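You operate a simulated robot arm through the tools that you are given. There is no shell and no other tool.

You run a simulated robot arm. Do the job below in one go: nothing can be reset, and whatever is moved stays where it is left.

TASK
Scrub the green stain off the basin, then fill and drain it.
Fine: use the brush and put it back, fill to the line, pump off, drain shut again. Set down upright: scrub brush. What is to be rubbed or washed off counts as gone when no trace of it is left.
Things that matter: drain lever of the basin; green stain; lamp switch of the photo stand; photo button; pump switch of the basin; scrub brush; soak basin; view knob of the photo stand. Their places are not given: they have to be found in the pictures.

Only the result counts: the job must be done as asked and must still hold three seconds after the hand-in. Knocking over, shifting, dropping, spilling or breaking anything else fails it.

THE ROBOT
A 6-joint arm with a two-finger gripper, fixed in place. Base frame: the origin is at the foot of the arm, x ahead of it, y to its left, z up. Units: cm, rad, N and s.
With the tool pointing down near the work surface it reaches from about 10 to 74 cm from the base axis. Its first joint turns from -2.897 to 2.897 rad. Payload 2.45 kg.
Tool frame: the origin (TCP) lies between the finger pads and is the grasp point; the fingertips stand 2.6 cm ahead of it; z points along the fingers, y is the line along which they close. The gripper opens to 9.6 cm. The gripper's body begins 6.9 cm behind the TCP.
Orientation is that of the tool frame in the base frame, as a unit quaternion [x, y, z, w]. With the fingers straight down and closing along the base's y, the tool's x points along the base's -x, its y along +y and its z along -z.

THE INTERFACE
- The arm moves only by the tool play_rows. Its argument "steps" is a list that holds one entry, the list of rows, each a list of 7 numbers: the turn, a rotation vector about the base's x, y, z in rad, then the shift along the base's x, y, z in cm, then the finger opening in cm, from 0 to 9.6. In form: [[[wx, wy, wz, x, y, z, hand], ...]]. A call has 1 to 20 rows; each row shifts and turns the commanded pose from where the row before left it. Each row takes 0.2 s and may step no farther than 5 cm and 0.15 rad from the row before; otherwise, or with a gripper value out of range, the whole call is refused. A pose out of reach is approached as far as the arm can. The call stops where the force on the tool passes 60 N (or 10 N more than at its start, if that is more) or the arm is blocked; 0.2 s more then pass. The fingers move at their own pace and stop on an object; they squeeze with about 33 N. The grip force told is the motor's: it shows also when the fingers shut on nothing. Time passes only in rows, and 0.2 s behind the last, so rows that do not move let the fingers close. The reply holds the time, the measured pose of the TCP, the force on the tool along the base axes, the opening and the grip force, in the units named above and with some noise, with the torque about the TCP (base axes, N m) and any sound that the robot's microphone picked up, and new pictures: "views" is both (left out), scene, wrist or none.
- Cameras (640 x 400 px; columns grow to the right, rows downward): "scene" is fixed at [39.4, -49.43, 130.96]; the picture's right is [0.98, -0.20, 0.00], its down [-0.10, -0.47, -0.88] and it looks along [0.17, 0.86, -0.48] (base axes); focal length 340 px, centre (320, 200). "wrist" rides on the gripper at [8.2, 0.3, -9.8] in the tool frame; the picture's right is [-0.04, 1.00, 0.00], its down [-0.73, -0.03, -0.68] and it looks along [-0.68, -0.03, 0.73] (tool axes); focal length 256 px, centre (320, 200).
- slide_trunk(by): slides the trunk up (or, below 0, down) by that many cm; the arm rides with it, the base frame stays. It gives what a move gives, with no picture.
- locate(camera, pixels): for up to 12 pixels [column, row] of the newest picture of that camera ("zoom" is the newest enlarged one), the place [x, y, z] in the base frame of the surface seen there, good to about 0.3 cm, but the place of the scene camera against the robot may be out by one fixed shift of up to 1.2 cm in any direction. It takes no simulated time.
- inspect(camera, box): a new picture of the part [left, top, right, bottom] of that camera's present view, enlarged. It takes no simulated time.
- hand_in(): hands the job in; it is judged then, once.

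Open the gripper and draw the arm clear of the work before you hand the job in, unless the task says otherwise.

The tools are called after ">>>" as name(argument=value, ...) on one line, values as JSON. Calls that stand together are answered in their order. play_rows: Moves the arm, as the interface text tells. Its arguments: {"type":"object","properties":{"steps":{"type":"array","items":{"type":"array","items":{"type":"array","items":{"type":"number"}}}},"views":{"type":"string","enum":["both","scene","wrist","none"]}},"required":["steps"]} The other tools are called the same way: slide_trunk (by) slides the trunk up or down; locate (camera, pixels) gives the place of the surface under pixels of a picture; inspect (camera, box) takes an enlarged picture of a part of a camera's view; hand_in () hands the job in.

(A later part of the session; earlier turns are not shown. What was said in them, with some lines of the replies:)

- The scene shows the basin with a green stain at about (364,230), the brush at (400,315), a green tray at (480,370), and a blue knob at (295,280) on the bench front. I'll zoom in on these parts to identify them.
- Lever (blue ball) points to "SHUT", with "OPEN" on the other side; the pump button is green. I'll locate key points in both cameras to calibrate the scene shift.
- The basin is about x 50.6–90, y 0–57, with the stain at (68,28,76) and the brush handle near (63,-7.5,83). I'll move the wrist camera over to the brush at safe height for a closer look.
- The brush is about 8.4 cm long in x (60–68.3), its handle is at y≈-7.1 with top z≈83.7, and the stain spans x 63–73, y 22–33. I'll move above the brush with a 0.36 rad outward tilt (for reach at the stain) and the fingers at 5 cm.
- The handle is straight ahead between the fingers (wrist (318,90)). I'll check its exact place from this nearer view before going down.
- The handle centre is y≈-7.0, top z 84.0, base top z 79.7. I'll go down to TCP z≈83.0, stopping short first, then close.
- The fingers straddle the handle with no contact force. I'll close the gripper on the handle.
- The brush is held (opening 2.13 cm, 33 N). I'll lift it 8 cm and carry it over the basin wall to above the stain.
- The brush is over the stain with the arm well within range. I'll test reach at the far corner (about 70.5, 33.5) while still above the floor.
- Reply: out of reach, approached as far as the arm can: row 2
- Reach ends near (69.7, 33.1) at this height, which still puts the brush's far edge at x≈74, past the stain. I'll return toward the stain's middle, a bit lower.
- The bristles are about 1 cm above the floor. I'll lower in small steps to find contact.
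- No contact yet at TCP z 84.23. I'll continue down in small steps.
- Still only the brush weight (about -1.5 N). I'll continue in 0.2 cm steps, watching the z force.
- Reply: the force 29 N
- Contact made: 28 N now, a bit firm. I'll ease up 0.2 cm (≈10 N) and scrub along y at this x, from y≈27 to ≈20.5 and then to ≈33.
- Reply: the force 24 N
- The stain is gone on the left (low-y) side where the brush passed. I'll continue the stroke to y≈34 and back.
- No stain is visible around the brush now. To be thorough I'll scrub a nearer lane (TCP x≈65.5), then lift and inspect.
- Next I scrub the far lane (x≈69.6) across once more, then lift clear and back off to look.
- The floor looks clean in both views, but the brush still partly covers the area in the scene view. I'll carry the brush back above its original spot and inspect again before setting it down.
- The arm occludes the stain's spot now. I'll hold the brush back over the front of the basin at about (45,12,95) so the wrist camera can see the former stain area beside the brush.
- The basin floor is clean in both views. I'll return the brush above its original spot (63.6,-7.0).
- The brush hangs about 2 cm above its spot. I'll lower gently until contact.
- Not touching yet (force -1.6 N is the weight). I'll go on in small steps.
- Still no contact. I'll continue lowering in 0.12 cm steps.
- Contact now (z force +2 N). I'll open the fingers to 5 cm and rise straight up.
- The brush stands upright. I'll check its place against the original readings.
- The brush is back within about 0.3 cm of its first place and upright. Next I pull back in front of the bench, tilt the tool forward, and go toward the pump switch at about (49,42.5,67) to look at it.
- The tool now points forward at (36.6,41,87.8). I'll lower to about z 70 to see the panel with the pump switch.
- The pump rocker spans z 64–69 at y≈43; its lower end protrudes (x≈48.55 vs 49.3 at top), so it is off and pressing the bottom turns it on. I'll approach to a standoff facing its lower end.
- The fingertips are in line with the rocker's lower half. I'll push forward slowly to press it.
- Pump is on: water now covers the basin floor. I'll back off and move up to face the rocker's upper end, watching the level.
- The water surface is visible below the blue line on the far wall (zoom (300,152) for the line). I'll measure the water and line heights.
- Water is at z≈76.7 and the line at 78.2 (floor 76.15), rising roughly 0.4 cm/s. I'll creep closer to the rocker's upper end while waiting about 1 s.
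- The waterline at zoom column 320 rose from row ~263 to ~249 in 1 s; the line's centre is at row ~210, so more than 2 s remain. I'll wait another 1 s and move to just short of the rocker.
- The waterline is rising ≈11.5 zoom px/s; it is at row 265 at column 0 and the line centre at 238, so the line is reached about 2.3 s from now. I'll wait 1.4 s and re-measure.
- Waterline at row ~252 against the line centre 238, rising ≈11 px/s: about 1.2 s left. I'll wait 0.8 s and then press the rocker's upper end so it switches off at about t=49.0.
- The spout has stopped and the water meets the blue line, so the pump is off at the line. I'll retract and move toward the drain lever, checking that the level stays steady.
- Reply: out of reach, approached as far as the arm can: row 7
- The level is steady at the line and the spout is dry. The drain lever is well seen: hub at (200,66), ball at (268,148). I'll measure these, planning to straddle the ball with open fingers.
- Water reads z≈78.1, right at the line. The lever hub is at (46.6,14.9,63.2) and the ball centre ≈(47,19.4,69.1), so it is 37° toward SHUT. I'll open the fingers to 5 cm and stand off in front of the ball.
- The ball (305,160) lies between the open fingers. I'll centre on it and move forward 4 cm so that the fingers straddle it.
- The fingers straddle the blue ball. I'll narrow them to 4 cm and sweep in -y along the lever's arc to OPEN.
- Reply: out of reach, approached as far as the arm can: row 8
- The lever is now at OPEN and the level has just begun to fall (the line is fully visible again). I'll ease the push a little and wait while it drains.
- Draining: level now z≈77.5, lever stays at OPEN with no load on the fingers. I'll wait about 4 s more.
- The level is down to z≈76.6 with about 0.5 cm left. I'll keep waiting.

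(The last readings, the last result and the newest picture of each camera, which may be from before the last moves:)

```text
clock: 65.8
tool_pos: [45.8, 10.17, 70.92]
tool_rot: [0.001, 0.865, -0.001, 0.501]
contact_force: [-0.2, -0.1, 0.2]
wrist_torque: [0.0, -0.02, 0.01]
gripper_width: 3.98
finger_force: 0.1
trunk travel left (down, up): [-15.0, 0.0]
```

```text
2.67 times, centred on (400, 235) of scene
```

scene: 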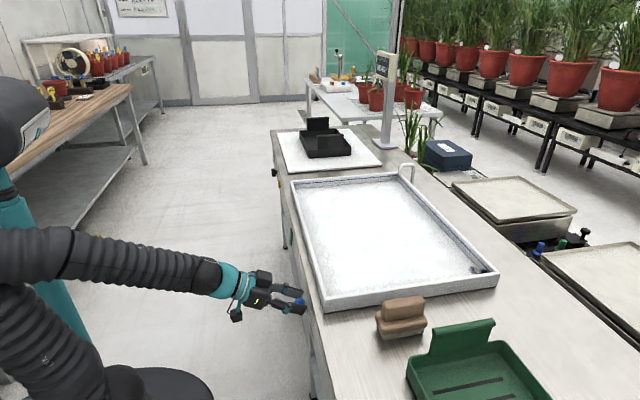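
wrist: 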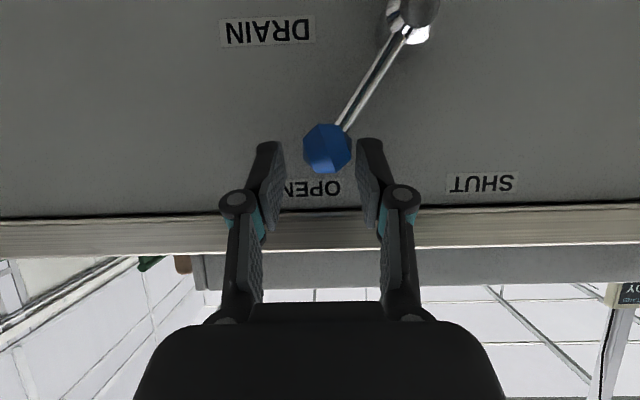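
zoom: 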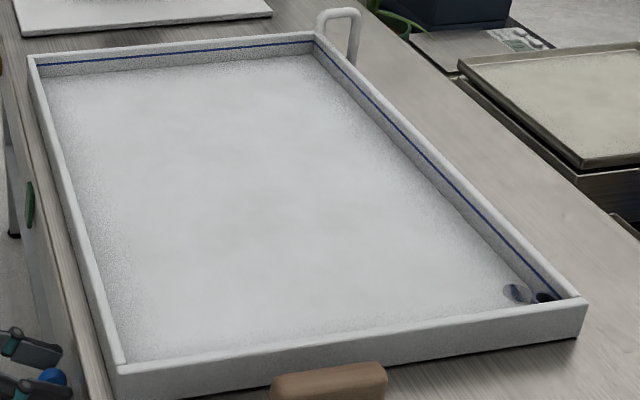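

The basin is dry and clean again (z≈76.15). I'll wait 1 s more, then sweep the lever back in +y along its arc to SHUT.

>>> play_rows(steps=[[[0, 0, 0, 0, 0, 0, 4], [0, 0, 0, 0, 0, 0, 4], [0, 0, 0, 0, 0, 0, 4], [0, 0, 0, 0, 0, 0, 4], [0, 0, 0, 0, 0, 0, 4], [0, 0, 0, -0.1, 1, 0, 4], [0, 0, 0, -0.1, 1.5, 0.2, 4], [0, 0, 0, -0.1, 1.5, 0.2, 4], [0, 0, 0, -0.1, 1.5, 0.1, 4], [0, 0, 0, 0, 1.5, -0.15, 4], [0, 0, 0, 0, 1.5, -0.45, 4], [0, 0, 0, 0, 1.3, -0.65, 4], [0, 0, 0, 0, 0, 0, 4]]], views="both")

>>> inspect(camera="wrist", box=[180, 0, 460, 220])

```text
clock: 68.6
tool_pos: [45.26, 19.95, 70.02]
tool_rot: [0.0, 0.865, 0.001, 0.502]
contact_force: [-0.1, -2.0, -0.3]
wrist_torque: [0.02, -0.01, -0.04]
gripper_width: 4.13
finger_force: 1.1
trunk travel left (down, up): [-15.0, 0.0]
```

scene: 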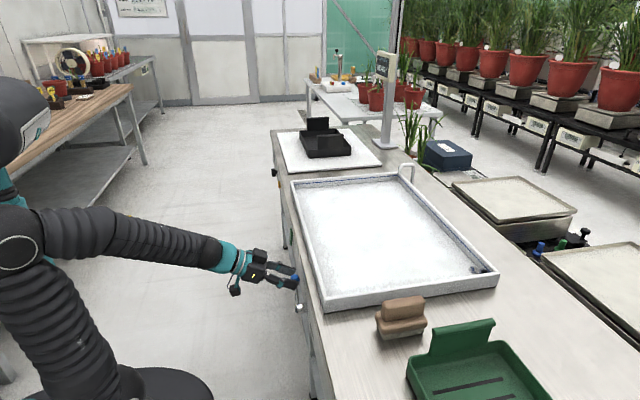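
wrist: 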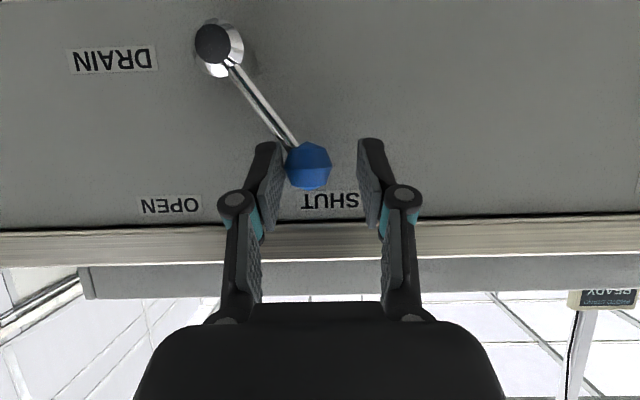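

```text
1.82 times, centred on (320, 110) of wrist
```

zoom: 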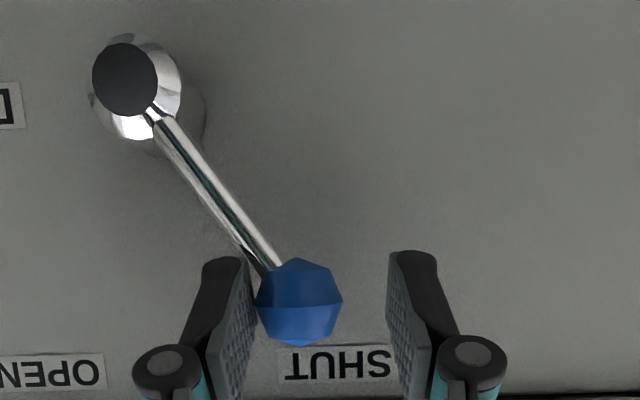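

The lever is at SHUT, or nearly (2 N on the finger). I'll push slightly farther to make sure it is at its end stop.

>>> play_rows(steps=[[[0, 0, 0, 0, 0.25, -0.15, 4], [0, 0, 0, 0, 0.25, -0.1, 4], [0, 0, 0, 0, 0, 0, 4]]], views="both")

>>> locate(camera="wrist", pixels=[[308, 165], [300, 165], [314, 175], [212, 42]])

```text
clock: 69.4
tool_pos: [45.29, 20.47, 69.71]
tool_rot: [0.0, 0.865, 0.001, 0.502]
contact_force: [5.7, -14.9, 3.1]
wrist_torque: [-0.22, -0.12, -0.15]
gripper_width: 4.94
finger_force: 6.7
trunk travel left (down, up): [-15.0, 0.0]
```

scene: 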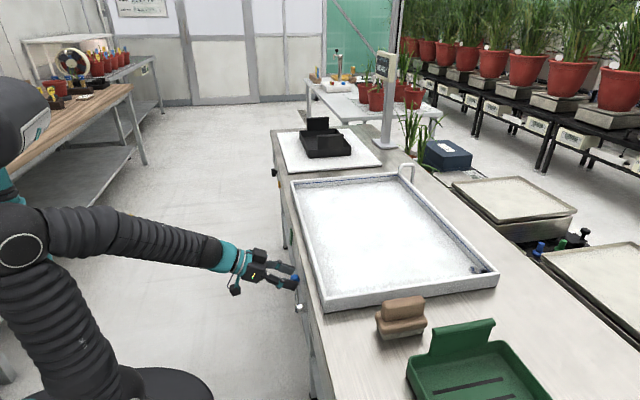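
wrist: 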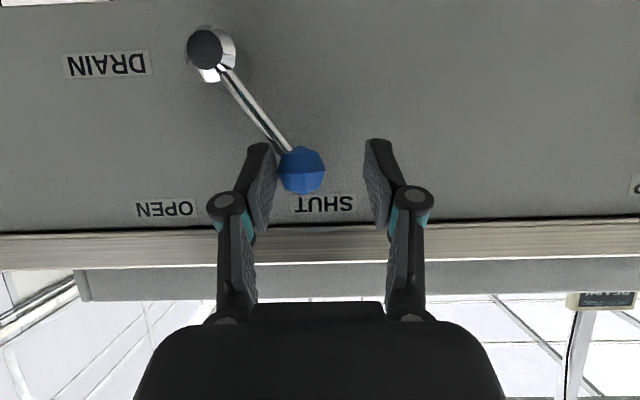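

```text
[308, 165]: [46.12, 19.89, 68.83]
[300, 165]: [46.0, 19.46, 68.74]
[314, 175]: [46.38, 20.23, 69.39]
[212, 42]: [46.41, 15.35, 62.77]
```

The lever is firmly at its SHUT stop (15 N resistance, ball at y≈19.5–20). I'll centre the fingers, open to 5 cm, and withdraw straight back, then up.

>>> play_rows(steps=[[[0, 0, 0, 0, -0.6, 0, 4.6], [0, 0, 0, 0, 0, 0, 5], [0, 0, 0, -2, 0, 0, 5], [0, 0, 0, -2.2, 0, 0, 5], [0, 0, 0, 0, 0, 3, 5], [0, 0, 0, 0, 0, 4.5, 5], [0, 0.1, 0, 0, 0, 4.5, 5], [0, 0.14, 0, -1, 0, 4.5, 5], [0, 0.14, 0, -1, 0, 4.5, 5], [0, 0.14, 0, -1, 0, 4.5, 5], [0, 0.14, 0, -1, 0, 2, 5], [0, 0, 0, 0, 0, 0, 5]]], views="both")

>>> inspect(camera="scene", box=[260, 240, 420, 340])

>>> inspect(camera="scene", box=[280, 160, 510, 310])

>>> inspect(camera="wrist", box=[160, 0, 520, 220])

```text
clock: 72.0
tool_pos: [36.97, 19.98, 97.32]
tool_rot: [0.0, 0.981, 0.001, 0.194]
contact_force: [-0.1, -0.6, -0.7]
wrist_torque: [-0.01, 0.0, 0.01]
gripper_width: 5.02
finger_force: 0.1
trunk travel left (down, up): [-15.0, 0.0]
```

scene: 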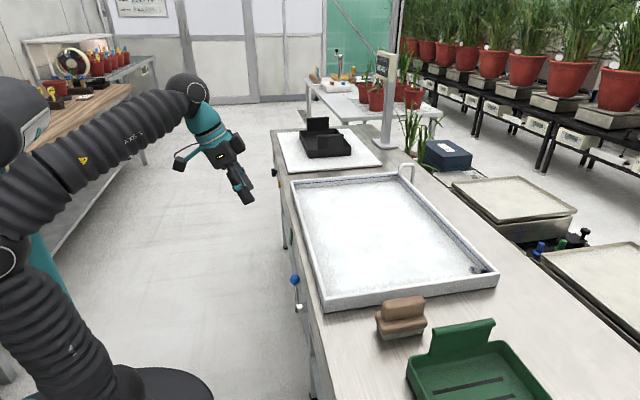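
wrist: 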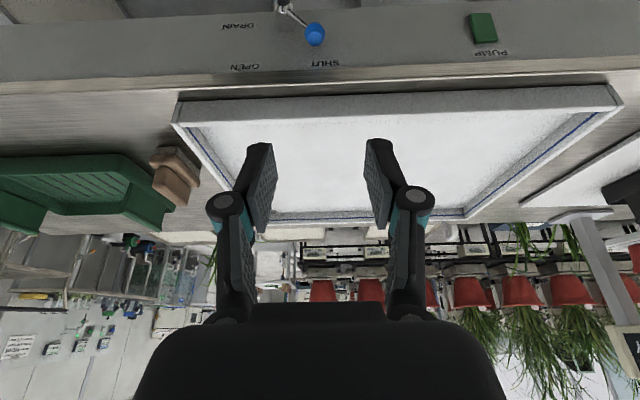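

```text
4.00 times, centred on (340, 290) of scene
```

zoom: 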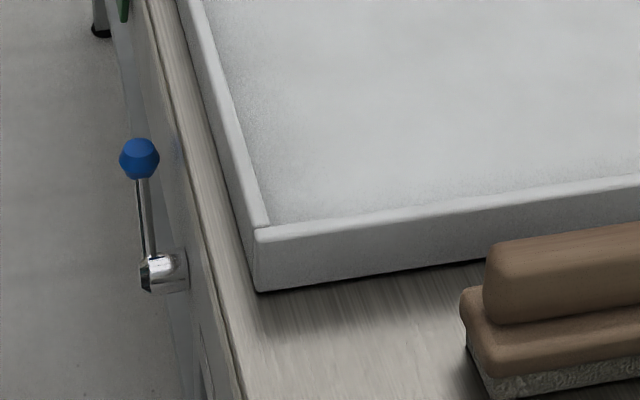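

```text
2.67 times, centred on (395, 235) of scene
```

zoom: 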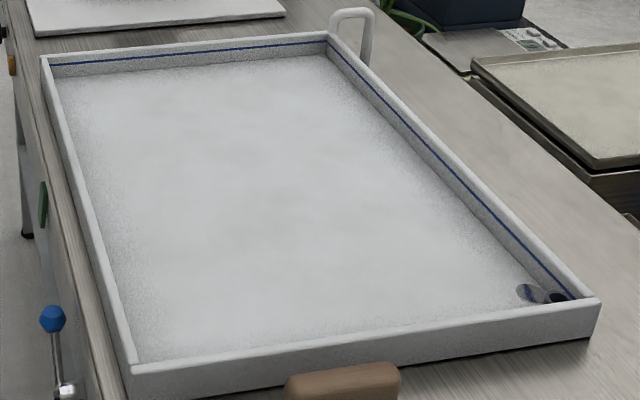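

```text
1.78 times, centred on (340, 110) of wrist
```

zoom: 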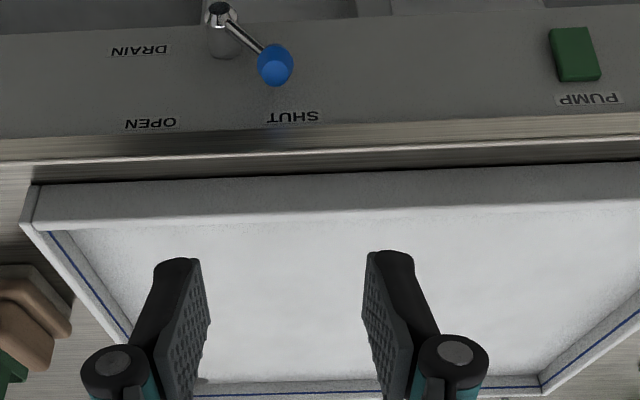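

The lever matches its first SHUT position, the spout is dry, and the brush stands in place. One last close look at the former stain area before handing in.

>>> inspect(camera="scene", box=[335, 212, 395, 250])

>>> inspect(camera="wrist", box=[260, 110, 480, 220])

>>> inspect(camera="wrist", box=[460, 5, 510, 45])

```text
10.53 times, centred on (365, 231) of scene
```

zoom: 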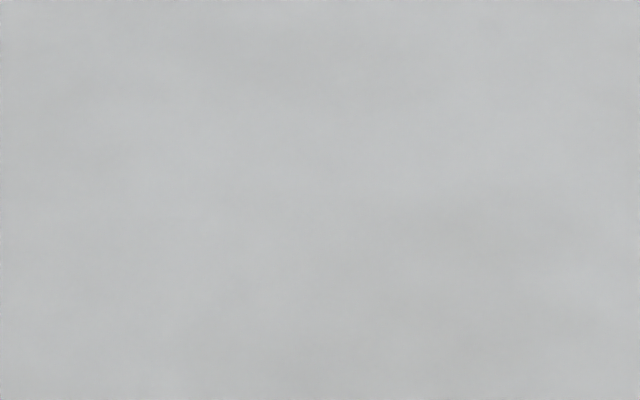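

```text
2.91 times, centred on (370, 165) of wrist
```

zoom: 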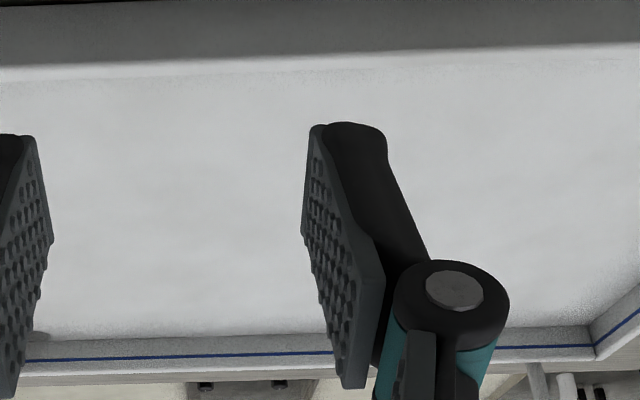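

```text
10.00 times, centred on (485, 25) of wrist
```

zoom: 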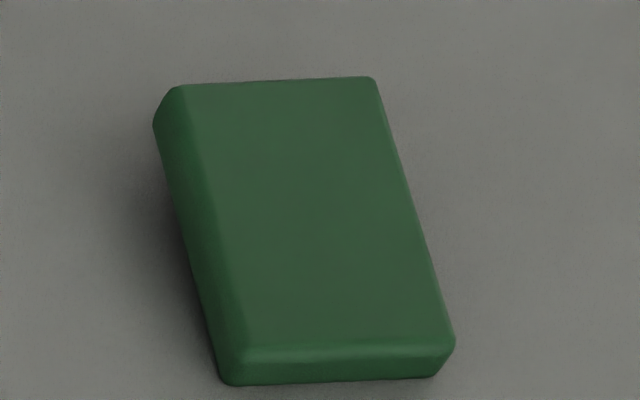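

The stain area looks clean with only slight mottling; I'll compare it with other floor regions to be sure that it isn't a residue.

>>> inspect(camera="scene", box=[400, 230, 460, 268])

>>> inspect(camera="scene", box=[345, 250, 405, 288])

>>> inspect(camera="scene", box=[335, 185, 395, 223])

>>> inspect(camera="scene", box=[355, 222, 395, 247])

```text
10.53 times, centred on (430, 249) of scene
```

zoom: 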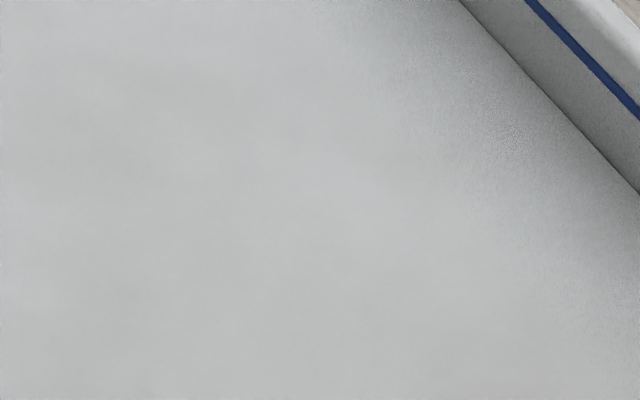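

```text
10.53 times, centred on (375, 269) of scene
```

zoom: 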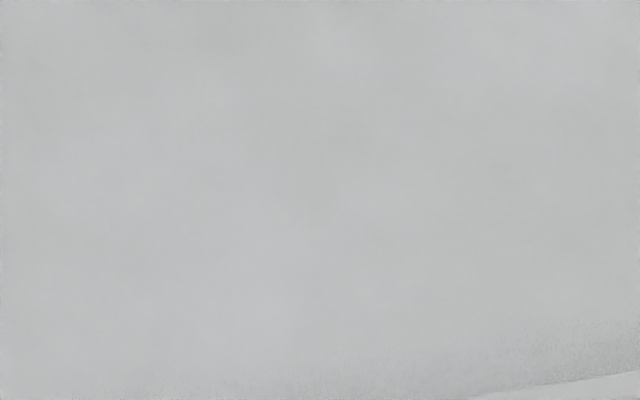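

```text
10.53 times, centred on (365, 204) of scene
```

zoom: 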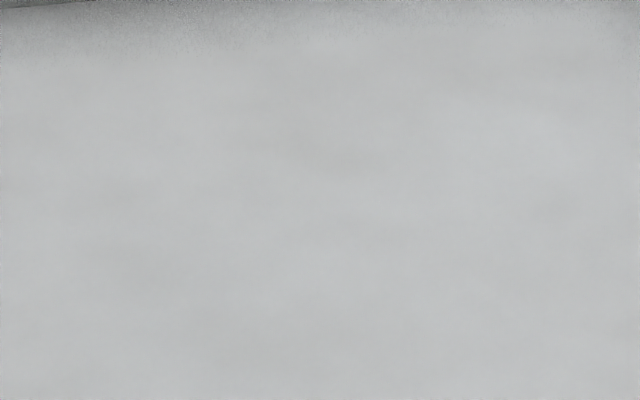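

```text
16.00 times, centred on (375, 234) of scene
```

zoom: 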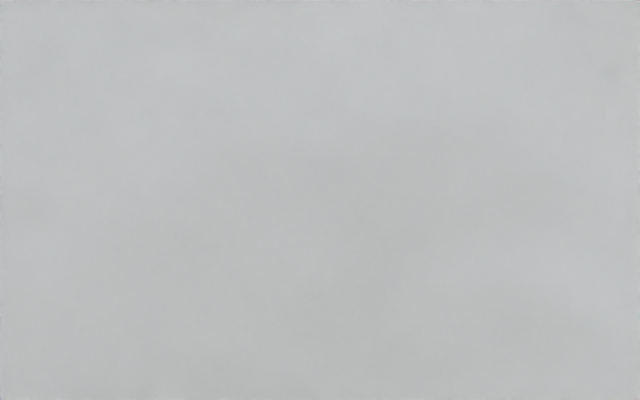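

The same faint mottling appears all over the floor, so it is just texture and the stain is gone. I'll open the gripper fully and draw the arm a bit farther clear.

>>> play_rows(steps=[[[0, 0.12, 0, 0, 1, 1.5, 9.6], [0, 0.12, 0, 0, 1, 1.5, 9.6], [0, 0.12, 0, 0, 1, 0.5, 9.6], [0, 0, 0, 0, 0, 0, 9.6], [0, 0, 0, 0, 0, 0, 9.6], [0, 0, 0, 0, 0, 0, 9.6]]], views="both")

```text
clock: 73.4
tool_pos: [36.97, 23.03, 100.74]
tool_rot: [0.001, 1.0, 0.002, 0.016]
contact_force: [0.1, 0.5, 0.3]
wrist_torque: [-0.02, 0.0, 0.0]
gripper_width: 9.6
finger_force: 0.0
trunk travel left (down, up): [-15.0, 0.0]
```

scene: 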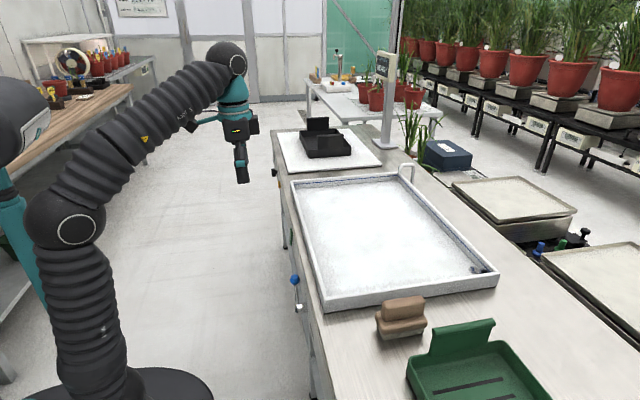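
wrist: 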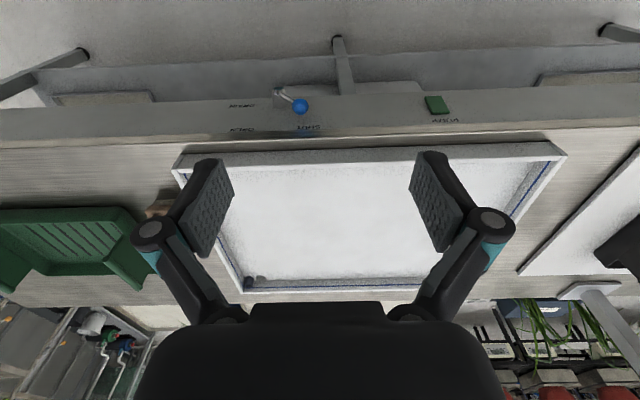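

The basin is clean and empty, the pump is off, the drain lever is at SHUT, the brush is upright in its place, and the arm is clear with the gripper open. I'm handing in.

>>> hand_in()

```text
The job is handed in.
```

I scrubbed the stain off the basin, filled the basin to the line and drained it, then handed the job in. I don't have the verdict yet.

- **Stain:** no trace shows in either camera. The faint mottling left there appears across the whole basin floor.
- **Brush:** it stands upright within about 0.3 cm of where it started.
- **Fill:** the water came up into the blue line, about 0.1 cm below its centre, and held steady once the pump was off. Nothing spilled.
- **Drain:** I opened the lever until the basin was dry, then pushed it back to its SHUT stop.
- **End state:** the pump is off, the gripper is open and the arm is clear of the bench. I saw nothing else moved or knocked over.
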